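You operate a simulated robot arm through the tools that you are given. There is no shell and no other tool. Be economical: measure what you need, move in short steps, check, and stop when the job is done.

Carry out the task below with a simulated two-armed robot. There is one attempt and no reset: what you move stays moved.

TASK
Hold the brown bench prop and brush wash on the middle of its head.
Fine: use the white brush and stand it back; the prop goes in the purple tray to dry. Set down upright: white brush, brown bench prop. A coat counts when it lies all over at full strength: go over it till it gets no stronger.

It is judged by the outcome, as a careful person would: the job done as asked, and still so three seconds after it is handed in. It fails if anything else is knocked over, pushed out of place, dropped, spilled or broken.

THE ROBOT
Two 7-joint arms with two-finger parallel grippers on one trunk, on a base that drives. Base frame: it is fixed to the floor where the robot stands at the start and does not move with it; the origin is under the middle of the robot, x ahead of it, y to its left, z up. Readings come in mm, rad, newtons and seconds.
The left shoulder is at the start at [70, 134, 1251], the right one opposite. With the tool pointing down near the work surface each hand reaches from about 100 to 500 mm from the robot's upright axis, wherever it stands, measured 20 degrees to its own side. Places, roughly: dressing brush stand pocket [500, 100, 800]; grey wash pot [600, 200, 800]; purple tray [1250, 0, 750]; purple tray lining [1300, 100, 600]. Payload 1.57 kg a hand.
Tool frame (each hand has its own): the origin (TCP) lies between the finger pads and is the grasp point; the fingertips stand 30 mm ahead of it; z points along the fingers, y is the line along which they close. Largest opening 80 mm; finger width 17, thickness 12; the body of the gripper, 40 by 82 mm, starts 80 mm behind the TCP.
Orientation is that of the tool frame in the base frame, as [roll, pitch, yaw] about the fixed x, y, z axes, in that order (R = Rz(yaw) Ry(pitch) Rx(roll)). With the fingers straight down and closing along the base's y, the tool's x points along the base's -x, its y along +y and its z along -z.

THE INTERFACE
- The arms move only by the tool drive_tool. It takes "left_steps", "right_steps" or both (then of equal length, played together; a hand with none holds still); each is a list that holds one entry, the list of rows, each a list of 7 numbers: the shift along the tool's x, y, z in mm, then the turn, a rotation vector about the tool's x, y, z in rad, then the gripper command, from -1 (shut) to 1 (fully open), values between in proportion. In form: [[[x, y, z, rx, ry, rz, hand], ...]]. A call has 1 to 10 rows; each row is the pose to reach, as a shift and turn from the pose commanded when the call began, along the tool's axes at that moment. Each row takes 0.2 s and may step no farther than 50 mm and 0.15 rad from the row before; otherwise, or with a gripper value out of range, the whole call is refused. Where a pose cannot be reached the arm comes as near as it can. A force on the tool above 90 N (or 10 N above the force at the start of the call, whichever is more), or a blocked arm, ends the call early, and 0.2 s more pass. The fingers move at their own pace (about 153 mm/s each) and stop on an object; they squeeze with about 21 N. The grip force told is the motor's: it shows also when the fingers shut on nothing. Time passes only in rows, and 0.2 s behind the last, so rows that repeat a pose let the fingers close. It gives the time, the measured TCP pose, the force on the tool (base axes), the opening and the grip force at its end, in the units of the frame above (readings bear some noise), with the torque about the TCP (base axes, N m) and any sound that the robot's microphone picked up.
- Cameras (640 x 400 px; columns grow to the right, rows downward): "scene" is now at [129.3, 1.3, 1460.5]; the picture's right is [0.01, -1.00, 0.00], its down [-0.75, -0.01, -0.66] and it looks along [0.66, 0.01, -0.75] (base axes); focal length 214 px, centre (320, 200). "left" rides on the left gripper at [72, 7, -122] in its tool frame; the picture's right is [-0.09, 1.00, 0.00], its down [-0.84, -0.08, -0.54] and it looks along [-0.54, -0.05, 0.84] (tool axes); focal length 238 px, centre (320, 200). "right" rides on the right gripper at [72, -7, -122] in its tool frame; the picture's right is [0.09, 1.00, 0.00], its down [-0.84, 0.08, -0.54] and it looks along [-0.54, 0.05, 0.84] (tool axes); focal length 238 px, centre (320, 200). There is no depth. A picture from a camera that has moved, and an enlarged one, comes with that camera's place and axes in the base frame and with its lens.
- capture(camera): a new picture of that camera. It takes no simulated time.
- slide_trunk(by): slides the trunk up (or, below 0, down) by that many mm; the arms and the scene camera ride with it, the base frame stays. It gives what a move gives, with no picture.
- drive_base(legs): drives the robot by 1 to 6 legs, each [ahead, left, turn to the left] in mm, mm and rad, along the robot's own axes; the way and the turn of a leg run together, so that a leg with both is an arc; at most 1500 mm and 3.142 rad a leg. The arms and the cameras ride along, it lands a little off, and it stops where it bumps. It gives what a move gives.
- aim_head(pan, tilt): turns the head with the scene camera to pan (to the left, within 1.501 rad either way) and tilt (down, from -0.506 to 1.204), counted from straight ahead of the robot. It gives what a move gives.
- close_up(camera, box): a new picture of the part [left, top, right, bottom] of that camera's present view, enlarged. It takes no simulated time.
- job_done(): hands the job in; it is judged then, once.

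Work in short steps. Places have to be worked out from the pictures, the camera data and where the tool is seen: move nearer, look again, correct. Check each grasp and each placing, and mend what went wrong. You have 120 turns and 88 pictures in all, those below and enlarged ones among them. Open the grippers and draw the arms clear of the work before you hand the job in, unless the task says otherwise; then end with one line.

The tools are called after "Call:" as a command line: name --argument value ..., lists and objects as JSON in quotes. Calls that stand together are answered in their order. drive_tool: Moves the arms, as the interface text tells. Its arguments: {"type":"object","properties":{"left_steps":{"type":"array","items":{"type":"array","items":{"type":"array","items":{"type":"number"}}}},"right_steps":{"type":"array","items":{"type":"array","items":{"type":"array","items":{"type":"number"}}}}},"required":[]} The other tools are called the same way: slide_trunk (by) slides the trunk up or down; drive_base (legs) drives the base; aim_head (pan, tilt) turns the head that bears the scene camera; capture (camera) takes a picture; close_up (camera, box) takes an enlarged picture of a part of a camera's view; job_done () hands the job in.

At the start:

```text
time_s: 0.0
left_tcp_pos: [477.2, 216.8, 1229.4]
left_tool_rot: [-3.141, -0.001, -3.141]
left_ft_force: [-0.5, 0.5, 0.2]
left_moment: [0.01, -0.02, 0.03]
left_grip_width: 80.3
left_grip_force: 0.1
right_tcp_pos: [419.5, -145.2, 1291.5]
right_tool_rot: [3.14, 0.0, -3.141]
right_ft_force: [-0.5, -0.1, 0.4]
right_moment: [0.0, 0.03, 0.02]
right_grip_width: 80.1
right_grip_force: 0.0
trunk travel left (down, up): [-825.0, 115.0]
robot x, y, heading: [-2.5, 2.7, 0.004]
head pan, tilt: [0.01, 0.843]
```

scene: 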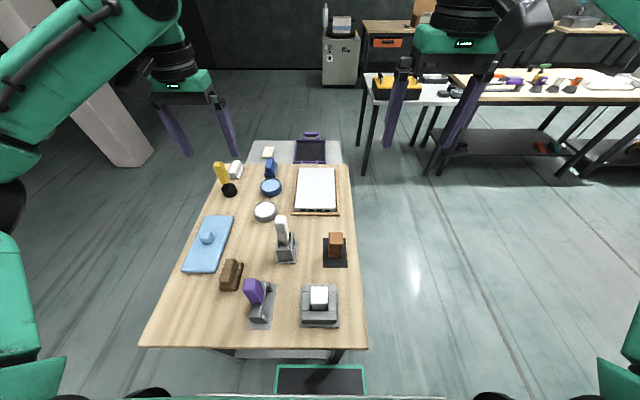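
right: 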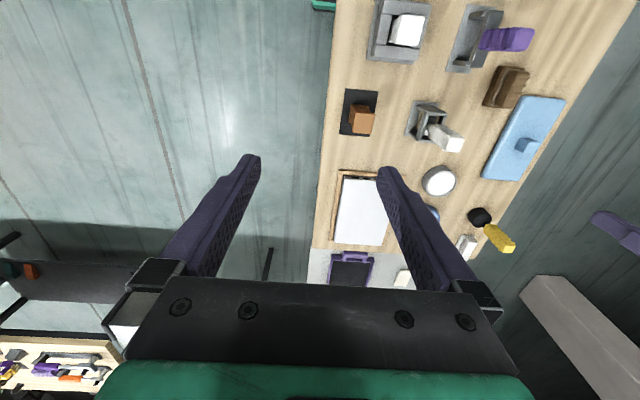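
left: 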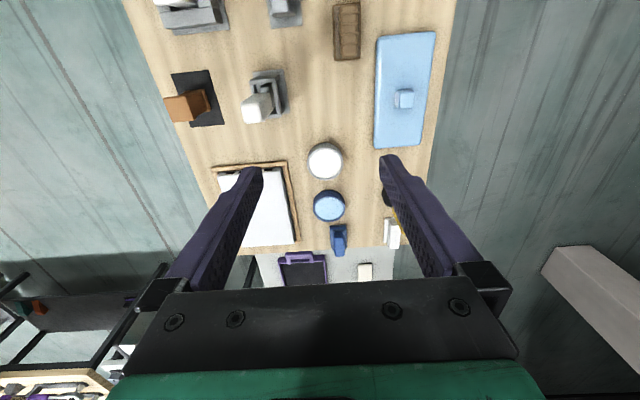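

The scene shows a bench with several props, a white brush in a stand and pots. I enlarge the bench to identify each.

Call:
close_up --camera "scene" --box '[220, 200, 380, 340]'

Call:
close_up --camera "scene" --box '[200, 120, 360, 230]'

```text
2.86 times, centred on (300, 270) of scene
camera zoom: at [129.3, 1.3, 1460.5], right [0.01, -1.0, 0.0], down [-0.75, -0.01, -0.66], along [0.66, 0.01, -0.75], focal length 613 px, centre (377, 0)
```

zoom: 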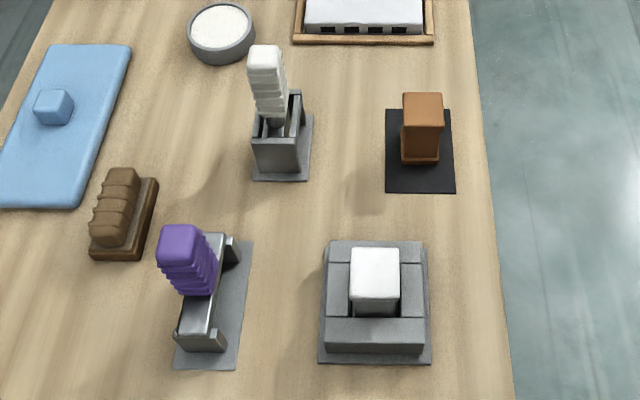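

```text
3.64 times, centred on (280, 175) of scene
camera zoom: at [129.3, 1.3, 1460.5], right [0.01, -1.0, 0.0], down [-0.75, -0.01, -0.66], along [0.66, 0.01, -0.75], focal length 780 px, centre (466, 291)
```

zoom: 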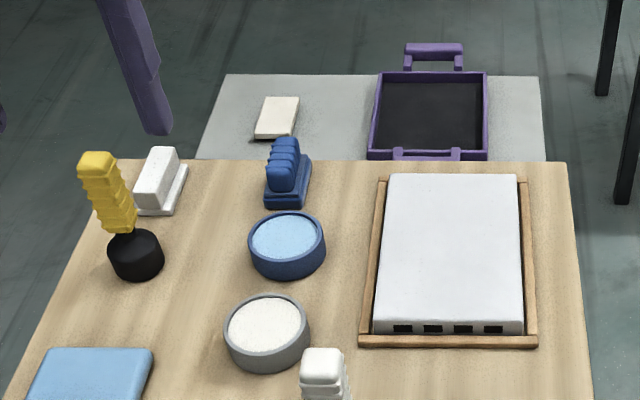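

The brown block on the black mat looks like the prop; the white brush is in the grey stand, and the grey pot holds the wash. I enlarge the hand views to see their shapes.

Call:
close_up --camera "left" --box '[150, 50, 310, 150]'

Call:
close_up --camera "right" --box '[320, 0, 560, 150]'

Call:
close_up --camera "scene" --box '[265, 205, 355, 270]'

```text
4.00 times, centred on (230, 100) of left
camera zoom: at [405.0, 224.6, 1351.1], right [0.09, 1.0, 0.0], down [0.84, -0.08, 0.54], along [0.54, -0.05, -0.84], focal length 953 px, centre (680, 600)
```

zoom: 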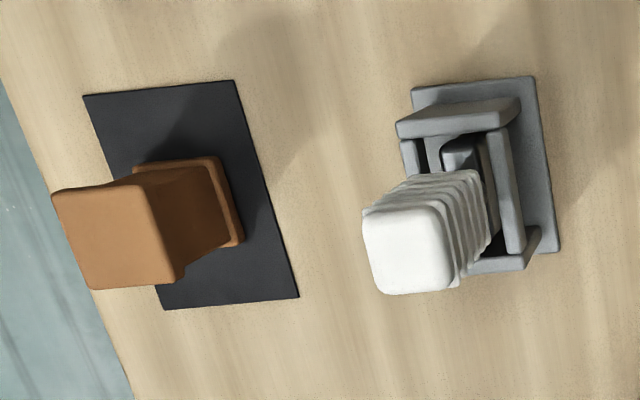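

```text
2.67 times, centred on (440, 75) of right
camera zoom: at [346.6, -153.0, 1415.0], right [-0.09, 1.0, 0.0], down [0.84, 0.08, 0.54], along [0.54, 0.05, -0.84], focal length 636 px, centre (0, 533)
```

zoom: 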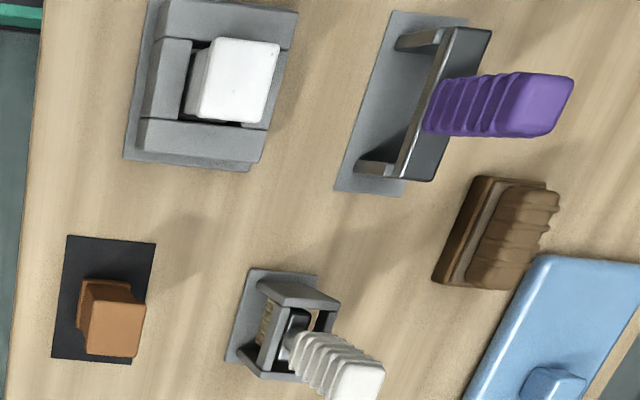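

```text
6.15 times, centred on (310, 238) of scene
camera zoom: at [129.3, 1.3, 1460.5], right [0.01, -1.0, 0.0], down [-0.75, -0.01, -0.66], along [0.66, 0.01, -0.75], focal length 1320 px, centre (382, -31)
```

zoom: 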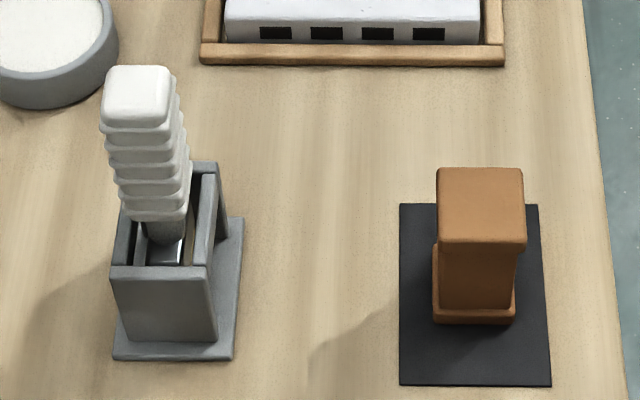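

I judge the brush top near (470,118,990), the prop's head top near (481,-46,880), bench at about z 793. I bring the left hand over the brush for a nearer look.

Call:
drive_tool --left_steps '[[[2, -25, 30, 0, 0, 0, 1], [4, -50, 60, 0, 0, 0, 1], [6, -75, 90, 0, 0, 0, 1], [7, -99, 120, 0, 0, 0, 1], [7, -99, 120, 0, 0, 0, 1]]]'

Call:
capture --camera "left"

Call:
capture --camera "scene"

```text
time_s: 1.2
left_tcp_pos: [470.5, 116.4, 1110.0]
left_tool_rot: [3.141, -0.003, -3.139]
left_ft_force: [-0.6, -1.2, -0.3]
left_moment: [0.0, -0.02, 0.04]
left_grip_width: 80.1
left_grip_force: 0.0
right_tcp_pos: [418.6, -145.8, 1292.6]
right_tool_rot: [-3.141, 0.0, 3.141]
right_ft_force: [-0.5, 0.0, -0.1]
right_moment: [0.01, -0.02, 0.01]
right_grip_width: 80.0
right_grip_force: 0.0
trunk travel left (down, up): [-825.0, 115.0]
robot x, y, heading: [0.2, -1.0, 0.001]
head pan, tilt: [0.01, 0.843]
```

```text
79 pictures are left
camera left: at [398.0, 124.3, 1231.5], right [0.09, 1.0, 0.0], down [0.84, -0.08, 0.54], along [0.54, -0.05, -0.84], focal length 238 px, centre (320, 200)
```

left: 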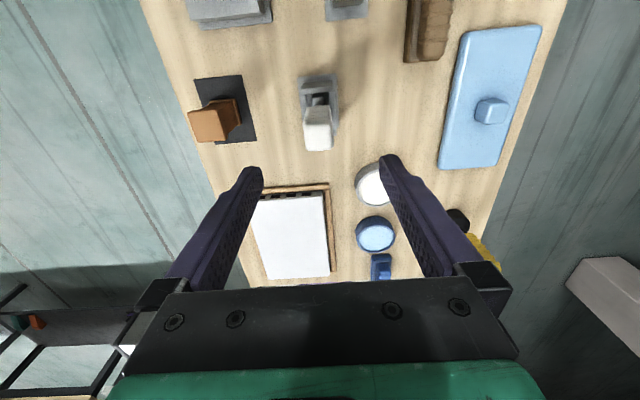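

```text
78 pictures are left
camera scene: at [129.2, 1.6, 1460.5], right [0.01, -1.0, 0.0], down [-0.75, -0.01, -0.66], along [0.66, 0.01, -0.75], focal length 214 px, centre (320, 200)
```

scene: 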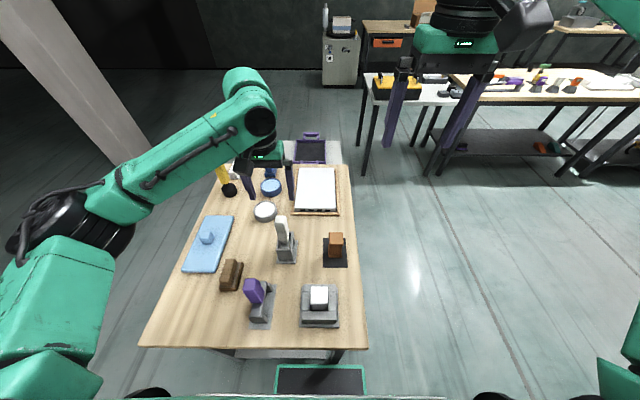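

Triangulated brush top is about (485,115,974). I lower to just above it and check alignment.

Call:
drive_tool --left_steps '[[[-7, 0, 38, 0, 0, 0, 1], [-14, -1, 75, 0, 0, 0, 1], [-14, -1, 75, 0, 0, 0, 1]]]'

Call:
capture --camera "left"

Call:
close_up --camera "scene" --box '[220, 150, 340, 270]'

```text
time_s: 2.0
left_tcp_pos: [483.9, 116.0, 1032.1]
left_tool_rot: [-3.14, -0.001, 3.141]
left_ft_force: [0.2, -0.8, -0.8]
left_moment: [0.01, -0.02, -0.01]
left_grip_width: 80.2
left_grip_force: 0.1
right_tcp_pos: [418.5, -145.5, 1293.0]
right_tool_rot: [3.141, 0.001, 3.141]
right_ft_force: [-0.4, -0.2, 0.3]
right_moment: [0.03, -0.01, 0.01]
right_grip_width: 80.1
right_grip_force: 0.1
trunk travel left (down, up): [-825.0, 115.0]
robot x, y, heading: [1.8, -0.6, 0.003]
head pan, tilt: [0.01, 0.843]
```

```text
77 pictures are left
camera left: at [412.7, 123.0, 1154.4], right [0.09, 1.0, 0.0], down [0.84, -0.08, 0.54], along [0.54, -0.05, -0.84], focal length 238 px, centre (320, 200)
```

left: 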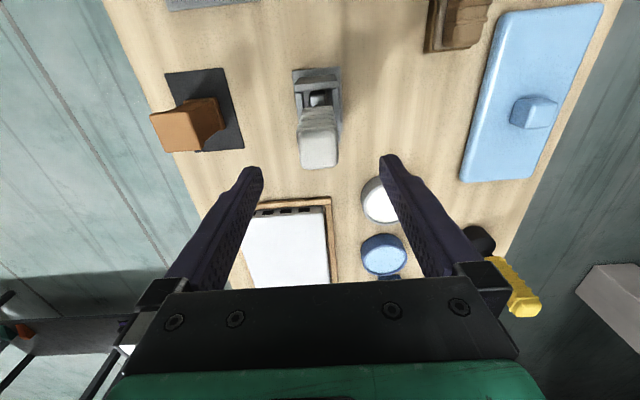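

```text
3.33 times, centred on (280, 210) of scene
camera zoom: at [128.5, 1.3, 1460.6], right [0.01, -1.0, 0.0], down [-0.75, -0.01, -0.66], along [0.66, 0.01, -0.75], focal length 715 px, centre (453, 167)
```

zoom: 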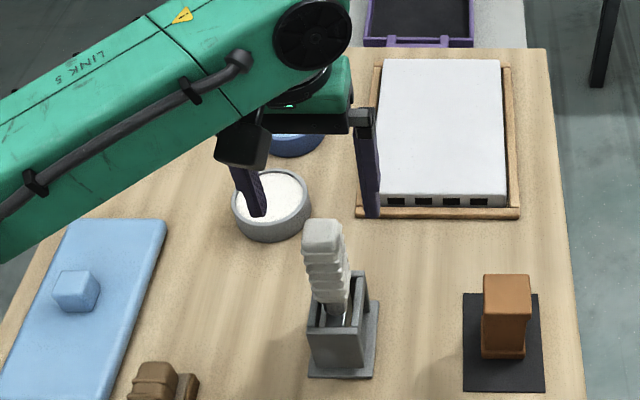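

Brush top is at about (484,115,970), well between the fingers. I descend to z 945 and close.

Call:
drive_tool --left_steps '[[[0, -1, 30, 0, 0, 0, 1], [0, -1, 60, 0, 0, 0, 1], [0, -1, 87, 0, 0, 0, 1], [0, -1, 87, 0, 0, 0, 0.2], [0, -1, 87, 0, 0, 0, -1], [0, -1, 87, 0, 0, 0, -1], [0, -1, 87, 0, 0, 0, -1]]]'

Call:
close_up --camera "scene" --box '[220, 150, 340, 270]'

```text
time_s: 3.6
left_tcp_pos: [483.7, 116.2, 946.9]
left_tool_rot: [-3.141, -0.002, 3.141]
left_ft_force: [0.2, -0.8, 0.4]
left_moment: [-0.05, -0.02, -0.02]
left_grip_width: 29.8
left_grip_force: 20.5
right_tcp_pos: [418.8, -145.9, 1292.2]
right_tool_rot: [-3.141, -0.001, 3.141]
right_ft_force: [-0.3, 0.3, 0.1]
right_moment: [0.02, 0.0, 0.01]
right_grip_width: 80.3
right_grip_force: 0.1
trunk travel left (down, up): [-825.0, 115.0]
robot x, y, heading: [0.6, 2.9, -0.005]
head pan, tilt: [0.01, 0.843]
```

```text
3.33 times, centred on (280, 210) of scene
camera zoom: at [129.4, 1.3, 1460.5], right [0.01, -1.0, 0.0], down [-0.75, -0.01, -0.66], along [0.66, 0.01, -0.75], focal length 715 px, centre (453, 167)
```

zoom: 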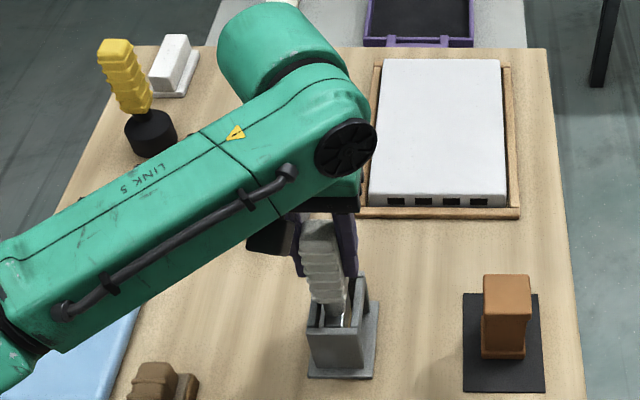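

The brush is gripped (29.8 mm). Leaving it in its stand, I now turn the right hand so it can come at the prop's shaft from the bench's right side.

Call:
drive_tool --right_steps '[[[-6, -12, 12, 0, 0, 0.15, 1], [-12, -24, 24, 0, 0, 0.3, 1], [-18, -36, 36, 0, 0, 0.45, 1], [-24, -48, 48, 0, 0, 0.6, 1], [-30, -60, 60, 0, 0, 0.75, 1], [-36, -72, 72, 0, 0, 0.9, 1], [-42, -84, 84, 0, 0, 1.05, 1], [-48, -96, 96, 0, 0, 1.2, 1], [-54, -108, 108, 0, 0, 1.35, 1], [-60, -120, 120, 0, 0, 1.5, 1]]]'

```text
time_s: 5.8
left_tcp_pos: [484.2, 116.4, 946.3]
left_tool_rot: [-3.142, -0.001, 3.141]
left_ft_force: [-0.3, -0.3, 0.2]
left_moment: [-0.01, -0.02, 0.0]
left_grip_width: 29.7
left_grip_force: 21.1
right_tcp_pos: [480.3, -266.7, 1172.5]
right_tool_rot: [-3.141, -0.001, 1.639]
right_ft_force: [0.2, -0.4, -0.8]
right_moment: [0.0, -0.02, -0.01]
right_grip_width: 79.9
right_grip_force: 0.1
trunk travel left (down, up): [-825.0, 115.0]
robot x, y, heading: [0.7, 0.6, 0.005]
head pan, tilt: [0.01, 0.843]
```

Now tilt the right hand toward the prop (+y), about 20° below horizontal, staying clear of the bench.

Call:
drive_tool --right_steps '[[[-5, 0, 10, -0.005, 0.145, 0.008, 1], [-10, 0, 20, -0.01, 0.29, 0.016, 1], [-15, 0, 30, -0.015, 0.435, 0.024, 1], [-20, 0, 40, -0.021, 0.58, 0.032, 1], [-25, 0, 50, -0.026, 0.725, 0.04, 1], [-30, 0, 60, -0.031, 0.87, 0.046, 1], [-30, 0, 70, -0.036, 1.015, 0.053, 1], [-30, 0, 80, -0.04, 1.15, 0.059, 1], [-30, 0, 90, -0.042, 1.2, 0.061, 1]]]'

Call:
capture --camera "right"

Call:
capture --camera "scene"

```text
time_s: 7.8
left_tcp_pos: [484.9, 116.4, 946.2]
left_tool_rot: [3.141, 0.0, -3.141]
left_ft_force: [0.0, -0.8, -0.1]
left_moment: [0.02, 0.01, 0.0]
left_grip_width: 29.8
left_grip_force: 20.9
right_tcp_pos: [480.7, -298.1, 1082.3]
right_tool_rot: [3.14, -1.204, 1.574]
right_ft_force: [0.0, 0.3, -0.4]
right_moment: [0.02, 0.04, -0.02]
right_grip_width: 80.1
right_grip_force: 0.0
trunk travel left (down, up): [-825.0, 115.0]
robot x, y, heading: [-0.6, 0.2, 0.003]
head pan, tilt: [0.01, 0.843]
```

```text
74 pictures are left
camera right: at [474.1, -385.4, 1193.5], right [1.0, 0.03, 0.09], down [0.08, -0.81, -0.59], along [0.05, 0.59, -0.81], focal length 238 px, centre (320, 200)
```

right: 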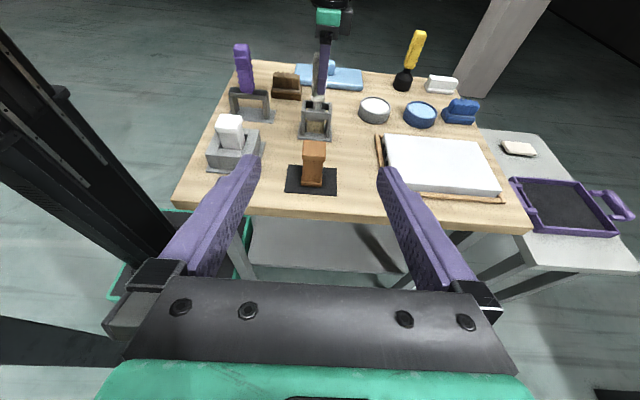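

```text
73 pictures are left
camera scene: at [129.6, 1.2, 1460.5], right [0.01, -1.0, 0.0], down [-0.75, -0.01, -0.66], along [0.66, 0.01, -0.75], focal length 214 px, centre (320, 200)
```

scene: 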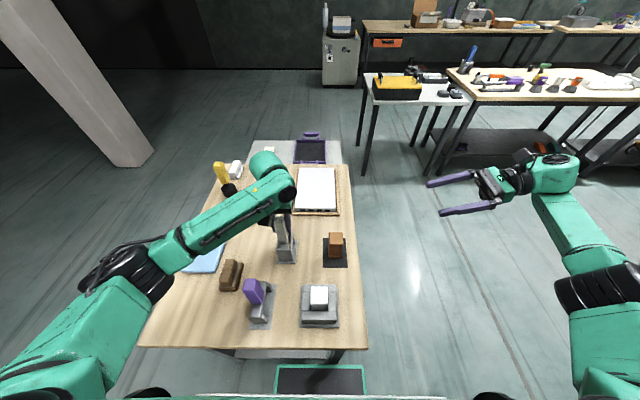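

The right hand faces the prop. I enlarge the prop and the tray from here.

Call:
close_up --camera "right" --box '[270, 90, 370, 200]'

Call:
close_up --camera "right" --box '[440, 110, 640, 280]'

```text
3.64 times, centred on (320, 145) of right
camera zoom: at [474.1, -385.4, 1193.5], right [1.0, 0.03, 0.09], down [0.08, -0.81, -0.59], along [0.05, 0.59, -0.81], focal length 867 px, centre (320, 400)
```

zoom: 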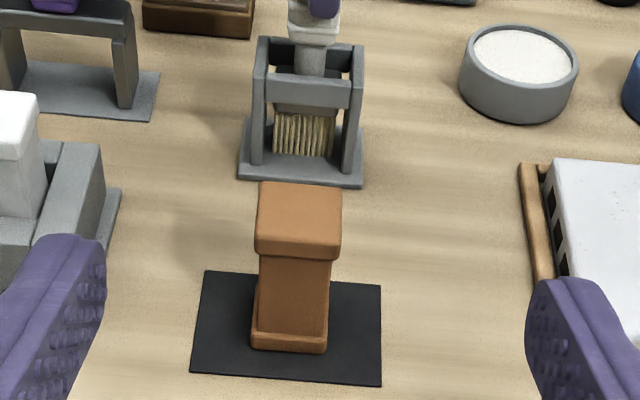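

```text
2.35 times, centred on (540, 195) of right
camera zoom: at [474.1, -385.4, 1193.5], right [1.0, 0.03, 0.09], down [0.08, -0.81, -0.59], along [0.05, 0.59, -0.81], focal length 561 px, centre (-198, 212)
```

zoom: 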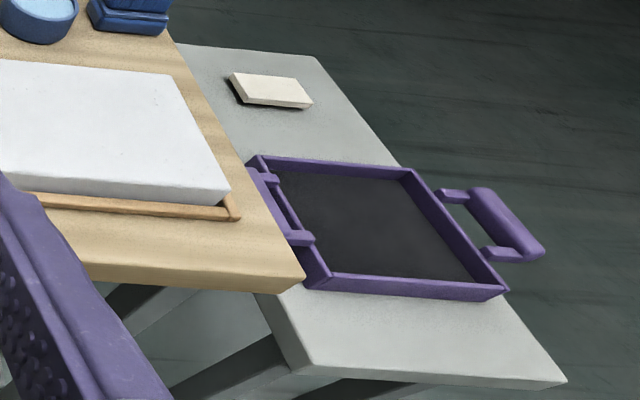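

The prop's shaft is clear: centre about (479,-41), shaft z 809–866, head 43 mm wide. I line up on the approach axis, ~170 mm short.

Call:
drive_tool --right_steps '[[[-27, 0, 31, 0, 0, 0, 1], [-54, -1, 62, 0, 0, 0, 1], [-81, -1, 93, 0, 0, 0, 1], [-107, -2, 124, 0, 0, 0, 1], [-133, -2, 154, 0, 0, 0, 1], [-133, -2, 154, 0, 0, 0, 1]]]'

Call:
capture --camera "right"

Call:
capture --camera "scene"

```text
time_s: 9.2
left_tcp_pos: [484.7, 115.9, 946.1]
left_tool_rot: [-3.141, 0.0, -3.141]
left_ft_force: [0.2, -0.4, -1.0]
left_moment: [0.01, -0.03, 0.01]
left_grip_width: 29.7
left_grip_force: 20.7
right_tcp_pos: [480.5, -197.1, 904.4]
right_tool_rot: [3.14, -1.2, 1.574]
right_ft_force: [-0.4, -0.7, 0.4]
right_moment: [0.02, -0.01, 0.0]
right_grip_width: 79.9
right_grip_force: 0.0
trunk travel left (down, up): [-825.0, 115.0]
robot x, y, heading: [0.9, 2.7, 0.002]
head pan, tilt: [0.01, 0.843]
```

```text
70 pictures are left
camera right: at [472.5, -286.6, 1016.4], right [1.0, 0.03, 0.09], down [0.08, -0.81, -0.58], along [0.05, 0.59, -0.81], focal length 238 px, centre (320, 200)
```

right: 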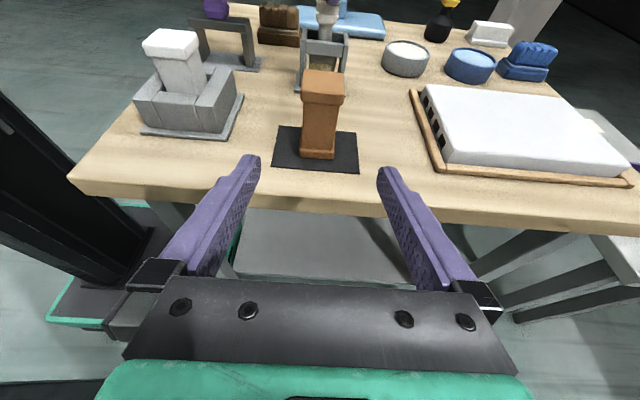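

```text
69 pictures are left
camera scene: at [129.3, 1.0, 1460.5], right [0.01, -1.0, 0.0], down [-0.75, -0.01, -0.66], along [0.66, 0.01, -0.75], focal length 214 px, centre (320, 200)
```

scene: 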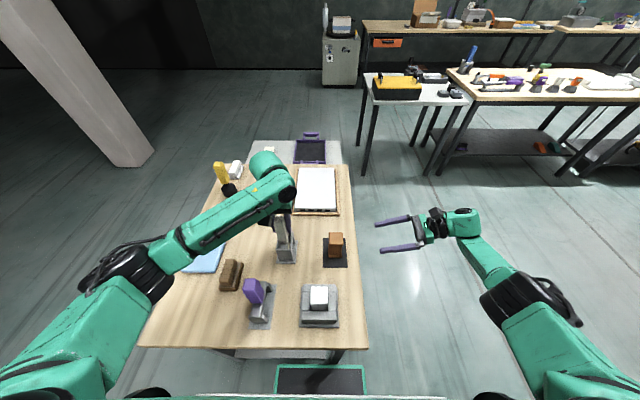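

Alignment looks right. I slide in along the approach axis, fingers either side of the shaft, without closing yet.

Call:
drive_tool --right_steps '[[[0, 0, 40, 0, 0, 0, 1], [-1, -1, 80, 0, 0, 0, 1], [-1, -1, 110, 0, 0, 0, 1], [-2, -1, 140, 0, 0, 0, 1], [-2, -1, 167, 0, 0, 0, 1], [-2, -1, 167, 0, 0, 0, 1]]]'

Call:
capture --camera "right"

Call:
close_up --camera "scene" --box '[280, 200, 400, 280]'

```text
time_s: 10.6
left_tcp_pos: [484.3, 115.5, 946.8]
left_tool_rot: [3.141, -0.001, -3.14]
left_ft_force: [0.0, 0.8, -0.8]
left_moment: [-0.02, -0.03, 0.04]
left_grip_width: 29.8
left_grip_force: 21.5
right_tcp_pos: [478.8, -44.4, 840.3]
right_tool_rot: [3.141, -1.201, 1.574]
right_ft_force: [-0.4, -0.2, 0.2]
right_moment: [-0.03, 0.0, 0.01]
right_grip_width: 80.0
right_grip_force: 0.0
trunk travel left (down, up): [-825.0, 115.0]
robot x, y, heading: [-1.9, 3.9, -0.001]
head pan, tilt: [0.01, 0.843]
```

```text
68 pictures are left
camera right: at [471.2, -133.4, 951.5], right [1.0, 0.03, 0.09], down [0.08, -0.81, -0.58], along [0.05, 0.59, -0.81], focal length 238 px, centre (320, 200)
```

right: 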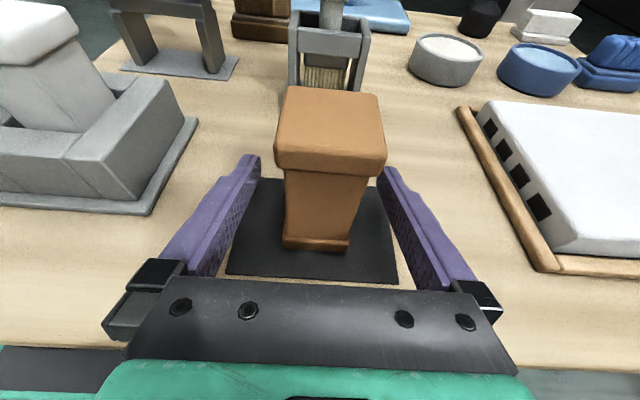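

```text
5.00 times, centred on (340, 240) of scene
camera zoom: at [129.5, 0.8, 1460.5], right [0.01, -1.0, 0.0], down [-0.75, -0.01, -0.66], along [0.66, 0.01, -0.75], focal length 1072 px, centre (220, 0)
```

zoom: 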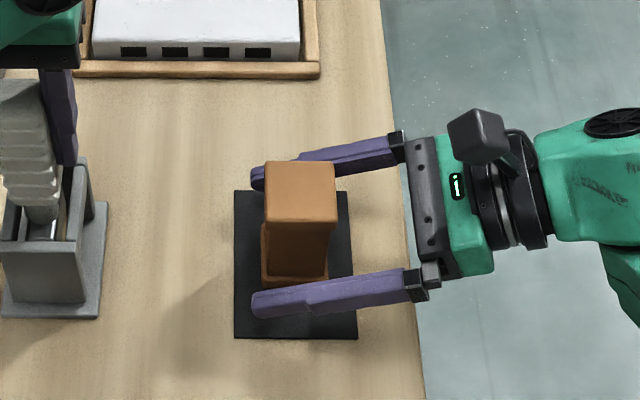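

Fingers straddle the shaft evenly. I close the right hand.

Call:
drive_tool --right_steps '[[[0, 0, 0, 0, 0, 0, 0.3], [0, 0, 0, 0, 0, 0, 0], [0, 0, 0, 0, 0, 0, -1], [0, 0, 0, 0, 0, 0, -1], [0, 0, 0, 0, 0, 0, -1]]]'

Call:
capture --camera "right"

```text
time_s: 11.8
left_tcp_pos: [485.6, 115.9, 945.7]
left_tool_rot: [-3.141, -0.001, -3.14]
left_ft_force: [0.3, -0.2, 0.7]
left_moment: [-0.01, 0.0, 0.03]
left_grip_width: 29.5
left_grip_force: 21.0
right_tcp_pos: [479.1, -44.5, 839.9]
right_tool_rot: [3.141, -1.2, 1.573]
right_ft_force: [0.1, 1.2, 0.1]
right_moment: [0.07, 0.02, -0.07]
right_grip_width: 43.6
right_grip_force: 21.7
trunk travel left (down, up): [-825.0, 115.0]
robot x, y, heading: [2.2, -1.1, -0.001]
head pan, tilt: [0.01, 0.843]
```

```text
66 pictures are left
camera right: at [471.4, -133.1, 951.7], right [1.0, 0.03, 0.09], down [0.08, -0.81, -0.58], along [0.05, 0.59, -0.81], focal length 238 px, centre (320, 200)
```

right: 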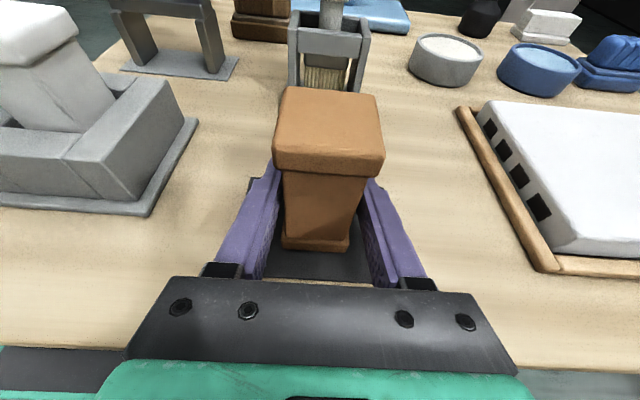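

Shaft gripped at 43.6 mm. I lift it 30 mm straight up and, with the brush still stationary, check that it holds.

Call:
drive_tool --right_steps '[[[9, 0, -4, 0, 0, 0, -1], [19, 0, -7, 0, 0, 0, -1], [28, 0, -11, 0, 0, 0, -1], [28, 0, -11, 0, 0, 0, -1]]]'

Call:
capture --camera "right"

```text
time_s: 12.8
left_tcp_pos: [485.4, 114.8, 946.7]
left_tool_rot: [-3.141, -0.002, 3.14]
left_ft_force: [0.0, -0.6, 0.1]
left_moment: [-0.01, -0.02, 0.02]
left_grip_width: 29.7
left_grip_force: 20.5
right_tcp_pos: [479.1, -45.3, 869.8]
right_tool_rot: [-3.141, -1.2, 1.569]
right_ft_force: [0.0, 0.3, -2.0]
right_moment: [0.02, -0.02, -0.01]
right_grip_width: 43.6
right_grip_force: 21.0
trunk travel left (down, up): [-825.0, 115.0]
robot x, y, heading: [-1.6, -0.5, -0.002]
head pan, tilt: [0.01, 0.843]
```

```text
65 pictures are left
camera right: at [471.7, -133.8, 981.5], right [1.0, 0.03, 0.09], down [0.08, -0.81, -0.58], along [0.05, 0.59, -0.81], focal length 238 px, centre (320, 200)
```

right: 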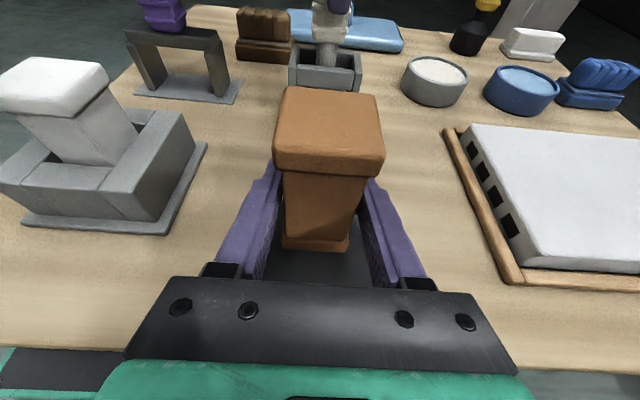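

The prop is held (≈2 N). Now I lift the brush straight out of its pocket.

Call:
drive_tool --left_steps '[[[0, 0, -20, 0, 0, 0, -1], [0, 0, -45, 0, 0, 0, -1], [0, 0, -70, 0, 0, 0, -1], [0, 0, -100, 0, 0, 0, -1], [0, 0, -130, 0, 0, 0, -1], [0, 0, -130, 0, 0, 0, -1]]]'

Call:
capture --camera "right"

Call:
capture --camera "left"

Call:
close_up --camera "scene" --box '[220, 130, 400, 280]'

```text
time_s: 14.2
left_tcp_pos: [485.1, 116.7, 1078.4]
left_tool_rot: [-3.142, -0.001, -3.138]
left_ft_force: [-0.2, 0.4, -1.6]
left_moment: [-0.03, -0.01, 0.02]
left_grip_width: 29.6
left_grip_force: 20.7
right_tcp_pos: [479.6, -46.3, 870.2]
right_tool_rot: [-3.141, -1.202, 1.57]
right_ft_force: [-0.4, -0.2, -1.4]
right_moment: [-0.02, 0.01, -0.01]
right_grip_width: 43.8
right_grip_force: 20.9
trunk travel left (down, up): [-825.0, 115.0]
robot x, y, heading: [-4.6, 1.3, -0.004]
head pan, tilt: [0.01, 0.843]
```

```text
64 pictures are left
camera right: at [471.9, -133.7, 981.2], right [1.0, 0.03, 0.09], down [0.08, -0.81, -0.58], along [0.05, 0.59, -0.81], focal length 238 px, centre (320, 200)
```

right: 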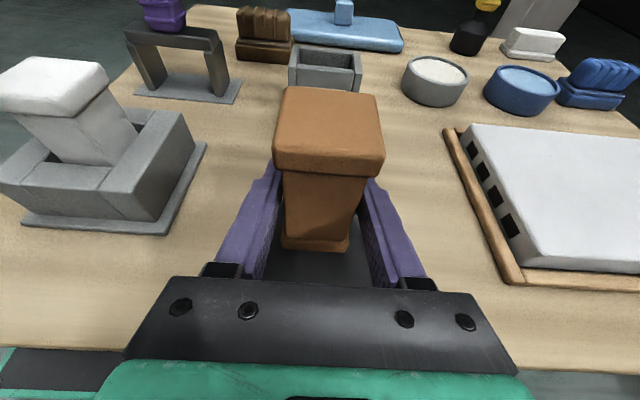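

```text
63 pictures are left
camera left: at [411.8, 123.6, 1200.8], right [0.09, 1.0, 0.0], down [0.84, -0.08, 0.54], along [0.54, -0.05, -0.84], focal length 238 px, centre (320, 200)
```

left: 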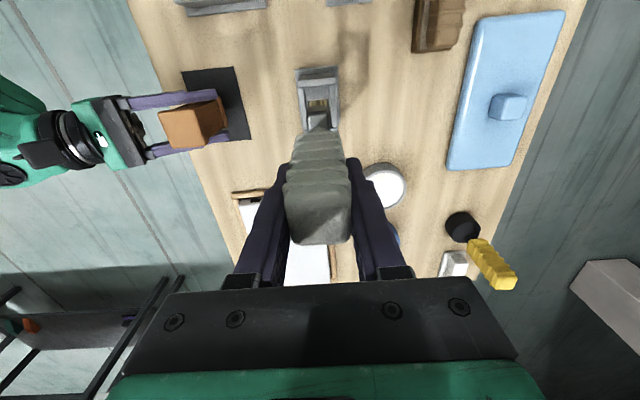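

```text
2.67 times, centred on (310, 205) of scene
camera zoom: at [130.1, 1.3, 1460.4], right [0.01, -1.0, 0.0], down [-0.75, -0.01, -0.66], along [0.66, 0.01, -0.75], focal length 572 px, centre (347, 187)
```

zoom: 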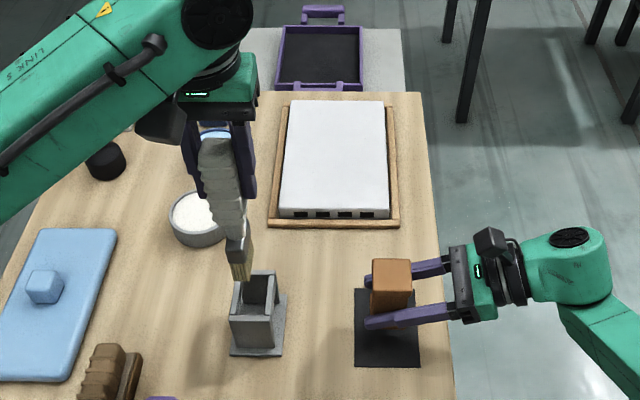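

Brush is out cleanly. I put the grey pot at about (634,218), rim z≈830. I carry the brush over it at this height and see whether the arm reaches.

Call:
drive_tool --left_steps '[[[-37, 25, 0, 0, 0, 0, -1], [-74, 50, 0, 0, 0, 0, -1], [-111, 75, 0, 0, 0, 0, -1], [-149, 101, 0, 0, 0, 0, -1], [-149, 101, 0, 0, 0, 0, -1]]]'

Call:
capture --camera "left"

Call:
close_up --camera "scene" --box '[200, 120, 340, 240]'

Call:
close_up --camera "right" --box '[380, 0, 540, 120]'

```text
time_s: 15.4
left_tcp_pos: [618.2, 212.7, 1078.1]
left_tool_rot: [-3.141, 0.002, 3.14]
left_ft_force: [0.2, -1.0, -2.3]
left_moment: [-0.02, -0.02, 0.05]
left_grip_width: 29.7
left_grip_force: 21.3
left hand out of reach, approached as far as the arm can: row 4, 5
right_tcp_pos: [479.2, -43.6, 869.1]
right_tool_rot: [3.14, -1.2, 1.572]
right_ft_force: [0.1, 0.1, -2.1]
right_moment: [-0.02, 0.01, 0.02]
right_grip_width: 43.3
right_grip_force: 21.5
trunk travel left (down, up): [-825.0, 115.0]
robot x, y, heading: [-1.8, 0.9, -0.002]
head pan, tilt: [0.01, 0.843]
```

```text
61 pictures are left
camera left: at [545.0, 221.1, 1201.6], right [0.09, 1.0, 0.0], down [0.84, -0.08, 0.54], along [0.54, -0.05, -0.84], focal length 238 px, centre (320, 200)
```

left: 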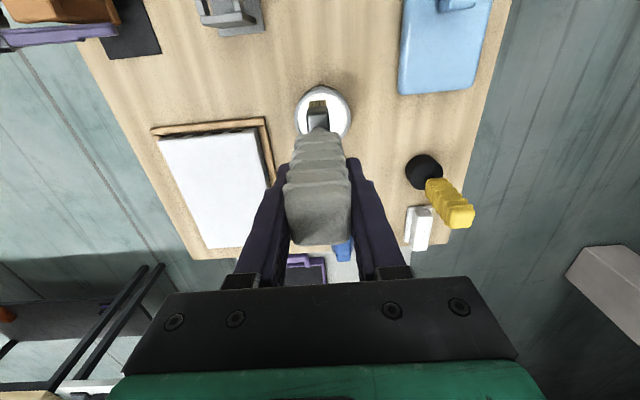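

```text
3.33 times, centred on (270, 180) of scene
camera zoom: at [129.3, 4.0, 1460.5], right [0.01, -1.0, 0.0], down [-0.75, -0.01, -0.66], along [0.66, 0.01, -0.75], focal length 715 px, centre (487, 267)
```

zoom: 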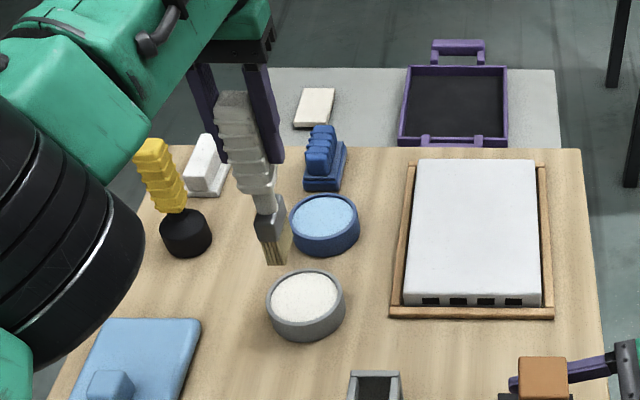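

```text
3.33 times, centred on (460, 60) of right
camera zoom: at [471.5, -131.8, 981.8], right [1.0, 0.03, 0.09], down [0.08, -0.81, -0.58], along [0.05, 0.59, -0.81], focal length 794 px, centre (-147, 667)
```

zoom: 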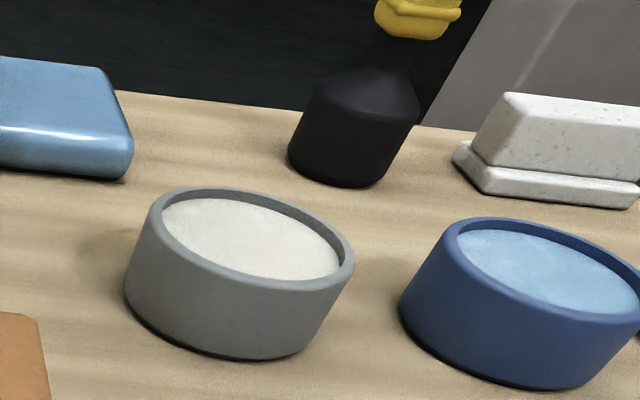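

The brush leans about 9° in the grip: its tip sits near (594,216,937), about 24 mm nearer than the TCP. I tilt the hand 0.15 rad to bring it upright, which also helps reach.

Call:
drive_tool --left_steps '[[[0, 0, 0, 0, -0.08, 0, -1], [0, 0, 0, 0, -0.155, 0, -1], [0, 0, 0, 0, -0.155, 0, -1]]]'

Call:
capture --camera "left"

Call:
close_up --camera "scene" --box '[200, 120, 340, 240]'

```text
time_s: 16.2
left_tcp_pos: [618.5, 209.2, 1077.0]
left_tool_rot: [3.141, 0.153, -3.14]
left_ft_force: [-0.5, -0.3, -1.2]
left_moment: [0.01, 0.03, -0.01]
left_grip_width: 29.8
left_grip_force: 21.4
right_tcp_pos: [480.1, -46.3, 869.6]
right_tool_rot: [-3.14, -1.204, 1.57]
right_ft_force: [-0.1, -0.5, -1.1]
right_moment: [0.01, -0.01, 0.0]
right_grip_width: 43.5
right_grip_force: 20.8
trunk travel left (down, up): [-825.0, 115.0]
robot x, y, heading: [2.3, -0.2, 0.0]
head pan, tilt: [0.01, 0.843]
```

```text
58 pictures are left
camera left: at [528.1, 216.9, 1187.5], right [0.09, 1.0, 0.01], down [0.74, -0.08, 0.66], along [0.66, -0.05, -0.75], focal length 238 px, centre (320, 200)
```

left: 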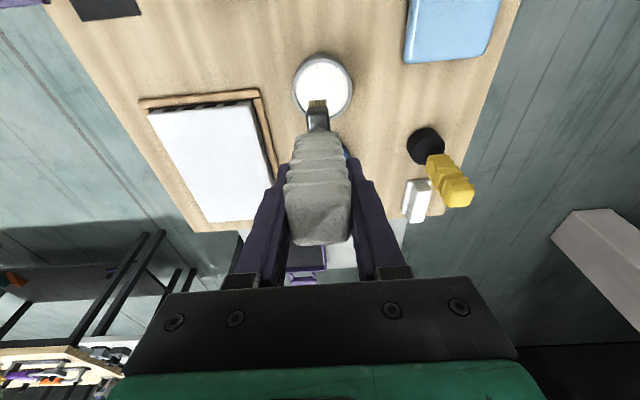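

```text
3.33 times, centred on (270, 180) of scene
camera zoom: at [130.5, -0.1, 1460.4], right [0.01, -1.0, 0.0], down [-0.75, -0.01, -0.66], along [0.66, 0.01, -0.75], focal length 715 px, centre (487, 267)
```

zoom: 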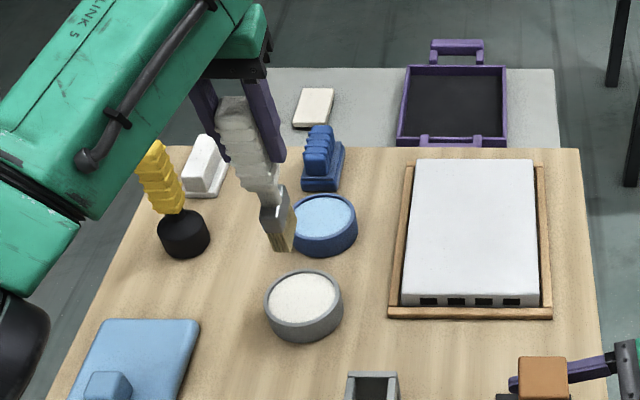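

The brush is now vertical with tip at about (618,212,930). Lowering should extend reach; I descend 70 mm first (tip stays above the rim) and check position.

Call:
drive_tool --left_steps '[[[5, 0, 35, 0, 0, 0, -1], [10, 0, 69, 0, 0, 0, -1], [10, 0, 69, 0, 0, 0, -1]]]'

```text
time_s: 17.0
left_tcp_pos: [618.8, 210.6, 1007.3]
left_tool_rot: [-3.141, 0.157, 3.141]
left_ft_force: [-0.2, -0.5, -0.7]
left_moment: [-0.01, 0.03, -0.01]
left_grip_width: 29.8
left_grip_force: 21.1
right_tcp_pos: [477.4, -45.5, 868.3]
right_tool_rot: [3.141, -1.201, 1.574]
right_ft_force: [-1.0, 1.0, -1.4]
right_moment: [0.0, 0.01, -0.04]
right_grip_width: 43.5
right_grip_force: 21.0
trunk travel left (down, up): [-825.0, 115.0]
robot x, y, heading: [-0.1, -2.0, 0.001]
head pan, tilt: [0.01, 0.843]
```

Reach is fine here. I shift to centre on the pot: +14 x, +6 y, and look.

Call:
drive_tool --left_steps '[[[-14, 6, 2, 0, 0, 0, -1], [-14, 6, 2, 0, 0, 0, -1]]]'

Call:
capture --camera "left"

Call:
close_up --camera "scene" --box '[220, 150, 320, 240]'

Call:
close_up --camera "right" --box '[380, 0, 540, 120]'

```text
time_s: 17.6
left_tcp_pos: [634.0, 216.5, 1008.0]
left_tool_rot: [-3.141, 0.153, -3.141]
left_ft_force: [0.3, -0.1, -1.8]
left_moment: [-0.02, -0.01, -0.01]
left_grip_width: 29.8
left_grip_force: 21.1
right_tcp_pos: [478.9, -44.9, 870.4]
right_tool_rot: [3.14, -1.201, 1.574]
right_ft_force: [-0.5, -0.5, -0.9]
right_moment: [0.02, 0.01, 0.0]
right_grip_width: 43.7
right_grip_force: 21.0
trunk travel left (down, up): [-825.0, 115.0]
robot x, y, heading: [-0.5, -0.2, -0.002]
head pan, tilt: [0.01, 0.843]
```

```text
56 pictures are left
camera left: at [543.1, 223.1, 1117.9], right [0.09, 1.0, 0.01], down [0.74, -0.08, 0.66], along [0.66, -0.05, -0.75], focal length 238 px, centre (320, 200)
```

left: 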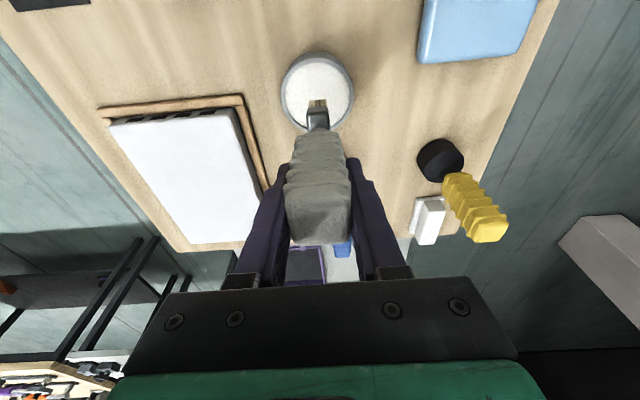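

```text
4.44 times, centred on (270, 195) of scene
camera zoom: at [129.5, 1.6, 1460.5], right [0.01, -1.0, 0.0], down [-0.75, -0.01, -0.66], along [0.66, 0.01, -0.75], focal length 953 px, centre (542, 222)
```

zoom: 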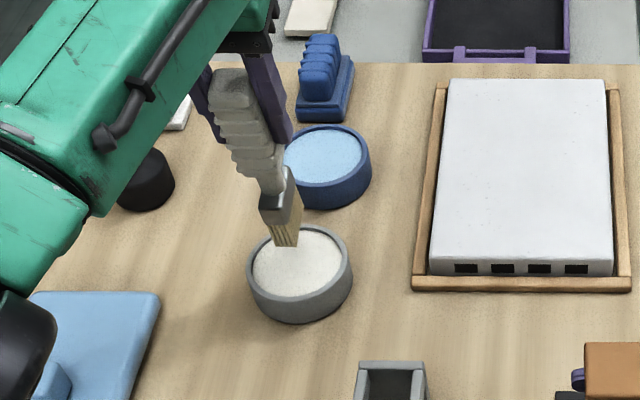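

```text
3.33 times, centred on (460, 60) of right
camera zoom: at [471.6, -133.5, 981.5], right [1.0, 0.03, 0.09], down [0.08, -0.81, -0.58], along [0.05, 0.59, -0.81], focal length 794 px, centre (-147, 667)
```

zoom: 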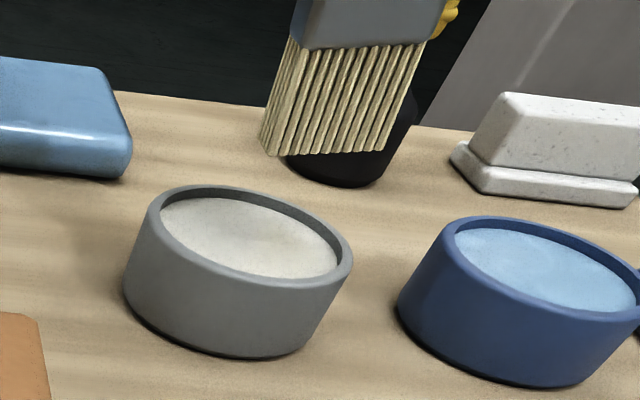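

The right-hand view shows the bristles are a ~49 mm-wide flat brush, so what I took for lean was just its near edge; it was vertical before. I undo the tilt about the TCP.

Call:
drive_tool --left_steps '[[[0, 0, 0, 0, 0.08, 0, -1], [0, 0, 0, 0, 0.154, 0, -1], [0, 0, 0, 0, 0.154, 0, -1]]]'

Call:
close_up --camera "right" --box '[380, 0, 540, 120]'

Call:
close_up --camera "scene" --box '[220, 150, 320, 240]'

```text
time_s: 18.4
left_tcp_pos: [616.7, 216.4, 1008.5]
left_tool_rot: [-3.141, -0.002, -3.14]
left_ft_force: [-0.3, -0.1, -1.3]
left_moment: [0.01, -0.03, -0.01]
left_grip_width: 29.7
left_grip_force: 20.9
left hand out of reach, approached as far as the arm can: row 2, 3
right_tcp_pos: [478.9, -44.8, 869.6]
right_tool_rot: [-3.141, -1.2, 1.573]
right_ft_force: [0.8, 0.7, -1.9]
right_moment: [0.0, -0.01, 0.02]
right_grip_width: 43.7
right_grip_force: 20.7
trunk travel left (down, up): [-825.0, 115.0]
robot x, y, heading: [-0.6, 2.4, -0.001]
head pan, tilt: [0.01, 0.843]
```

```text
3.33 times, centred on (460, 60) of right
camera zoom: at [471.8, -133.1, 981.4], right [1.0, 0.03, 0.09], down [0.08, -0.81, -0.58], along [0.05, 0.59, -0.81], focal length 794 px, centre (-147, 667)
```

zoom: 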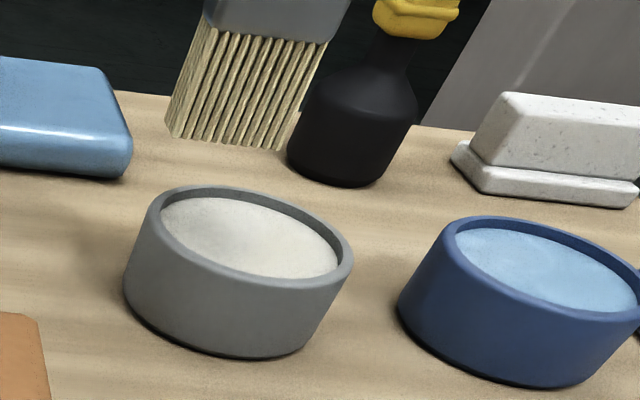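

```text
4.44 times, centred on (270, 195) of scene
camera zoom: at [129.8, 2.1, 1460.4], right [0.01, -1.0, 0.0], down [-0.75, -0.01, -0.66], along [0.66, 0.01, -0.75], focal length 953 px, centre (542, 222)
```

zoom: 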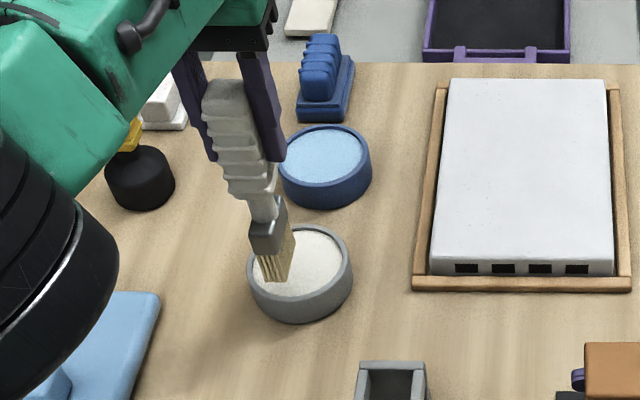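

Now upright but short of the pot by ~22 mm in x at this reach limit. A half tilt (0.08 rad) with +9 mm x should centre the bristles over it.

Call:
drive_tool --left_steps '[[[-9, 0, 0, 0, -0.08, 0, -1], [-9, 0, 0, 0, -0.08, 0, -1]]]'

Call:
close_up --camera "right" --box '[380, 0, 540, 120]'

Call:
close_up --camera "scene" --box '[220, 150, 320, 240]'

```text
time_s: 19.0
left_tcp_pos: [627.0, 217.4, 1006.8]
left_tool_rot: [-3.141, 0.08, -3.141]
left_ft_force: [-0.4, 0.7, -1.6]
left_moment: [0.0, 0.01, 0.0]
left_grip_width: 29.6
left_grip_force: 20.7
right_tcp_pos: [478.7, -44.5, 869.3]
right_tool_rot: [3.141, -1.201, 1.57]
right_ft_force: [0.9, 0.4, -1.2]
right_moment: [0.01, 0.01, -0.02]
right_grip_width: 43.7
right_grip_force: 20.5
trunk travel left (down, up): [-825.0, 115.0]
robot x, y, heading: [0.2, 6.2, -0.002]
head pan, tilt: [0.01, 0.843]
```

```text
3.33 times, centred on (460, 60) of right
camera zoom: at [471.9, -133.1, 981.3], right [1.0, 0.03, 0.09], down [0.08, -0.81, -0.58], along [0.05, 0.59, -0.81], focal length 794 px, centre (-147, 667)
```

zoom: 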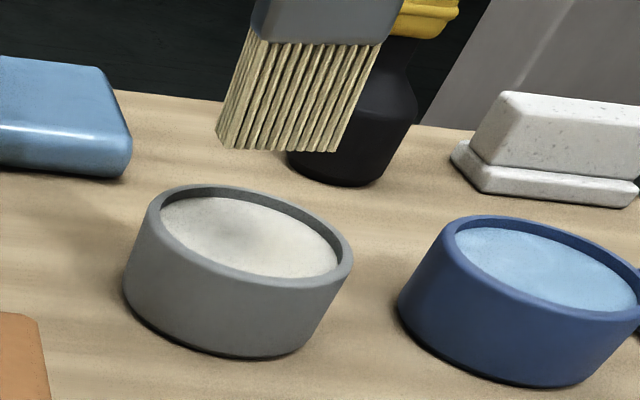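

```text
4.44 times, centred on (270, 195) of scene
camera zoom: at [130.0, 2.2, 1460.4], right [0.01, -1.0, 0.0], down [-0.75, -0.01, -0.66], along [0.66, 0.01, -0.75], focal length 953 px, centre (542, 222)
```

zoom: 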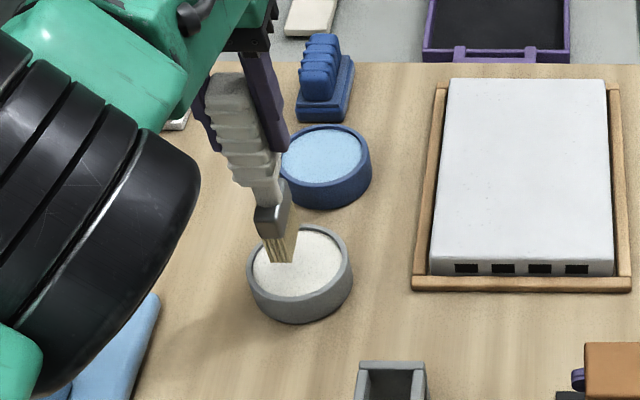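

Bristles are centred over the wash within a few mm. I lower ~48 mm to dip the ends, stay, and stir a little.

Call:
drive_tool --left_steps '[[[1, -4, 16, 0, 0, 0, -1], [3, -4, 32, 0, 0, 0, -1], [4, -4, 44, 0, 0, 0, -1], [4, -4, 49, 0, 0, 0, -1], [4, -7, 49, 0, 0, 0, -1], [4, -1, 49, 0, 0, 0, -1], [4, -4, 49, 0, 0, 0, -1]]]'

Call:
close_up --camera "right" --box '[380, 0, 540, 120]'

```text
time_s: 20.6
left_tcp_pos: [622.4, 211.9, 965.8]
left_tool_rot: [3.14, 0.092, 3.141]
left_ft_force: [4.7, 1.8, 35.6]
left_moment: [0.17, -0.22, 0.02]
left_grip_width: 30.0
left_grip_force: 20.7
right_tcp_pos: [474.3, -46.3, 871.7]
right_tool_rot: [3.126, -1.204, 1.587]
right_ft_force: [0.5, -0.2, -0.5]
right_moment: [0.01, 0.0, -0.02]
right_grip_width: 43.6
right_grip_force: 20.6
trunk travel left (down, up): [-825.0, 115.0]
robot x, y, heading: [1.7, 1.8, -0.002]
head pan, tilt: [0.01, 0.843]
```

```text
3.33 times, centred on (460, 60) of right
camera zoom: at [467.0, -134.8, 983.9], right [1.0, 0.03, 0.09], down [0.08, -0.81, -0.58], along [0.05, 0.59, -0.81], focal length 794 px, centre (-147, 667)
```

zoom: 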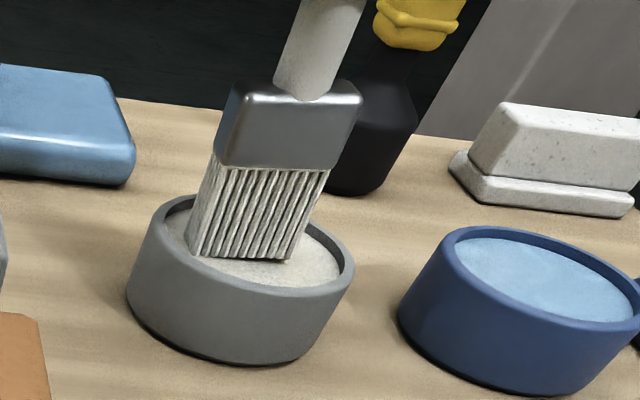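

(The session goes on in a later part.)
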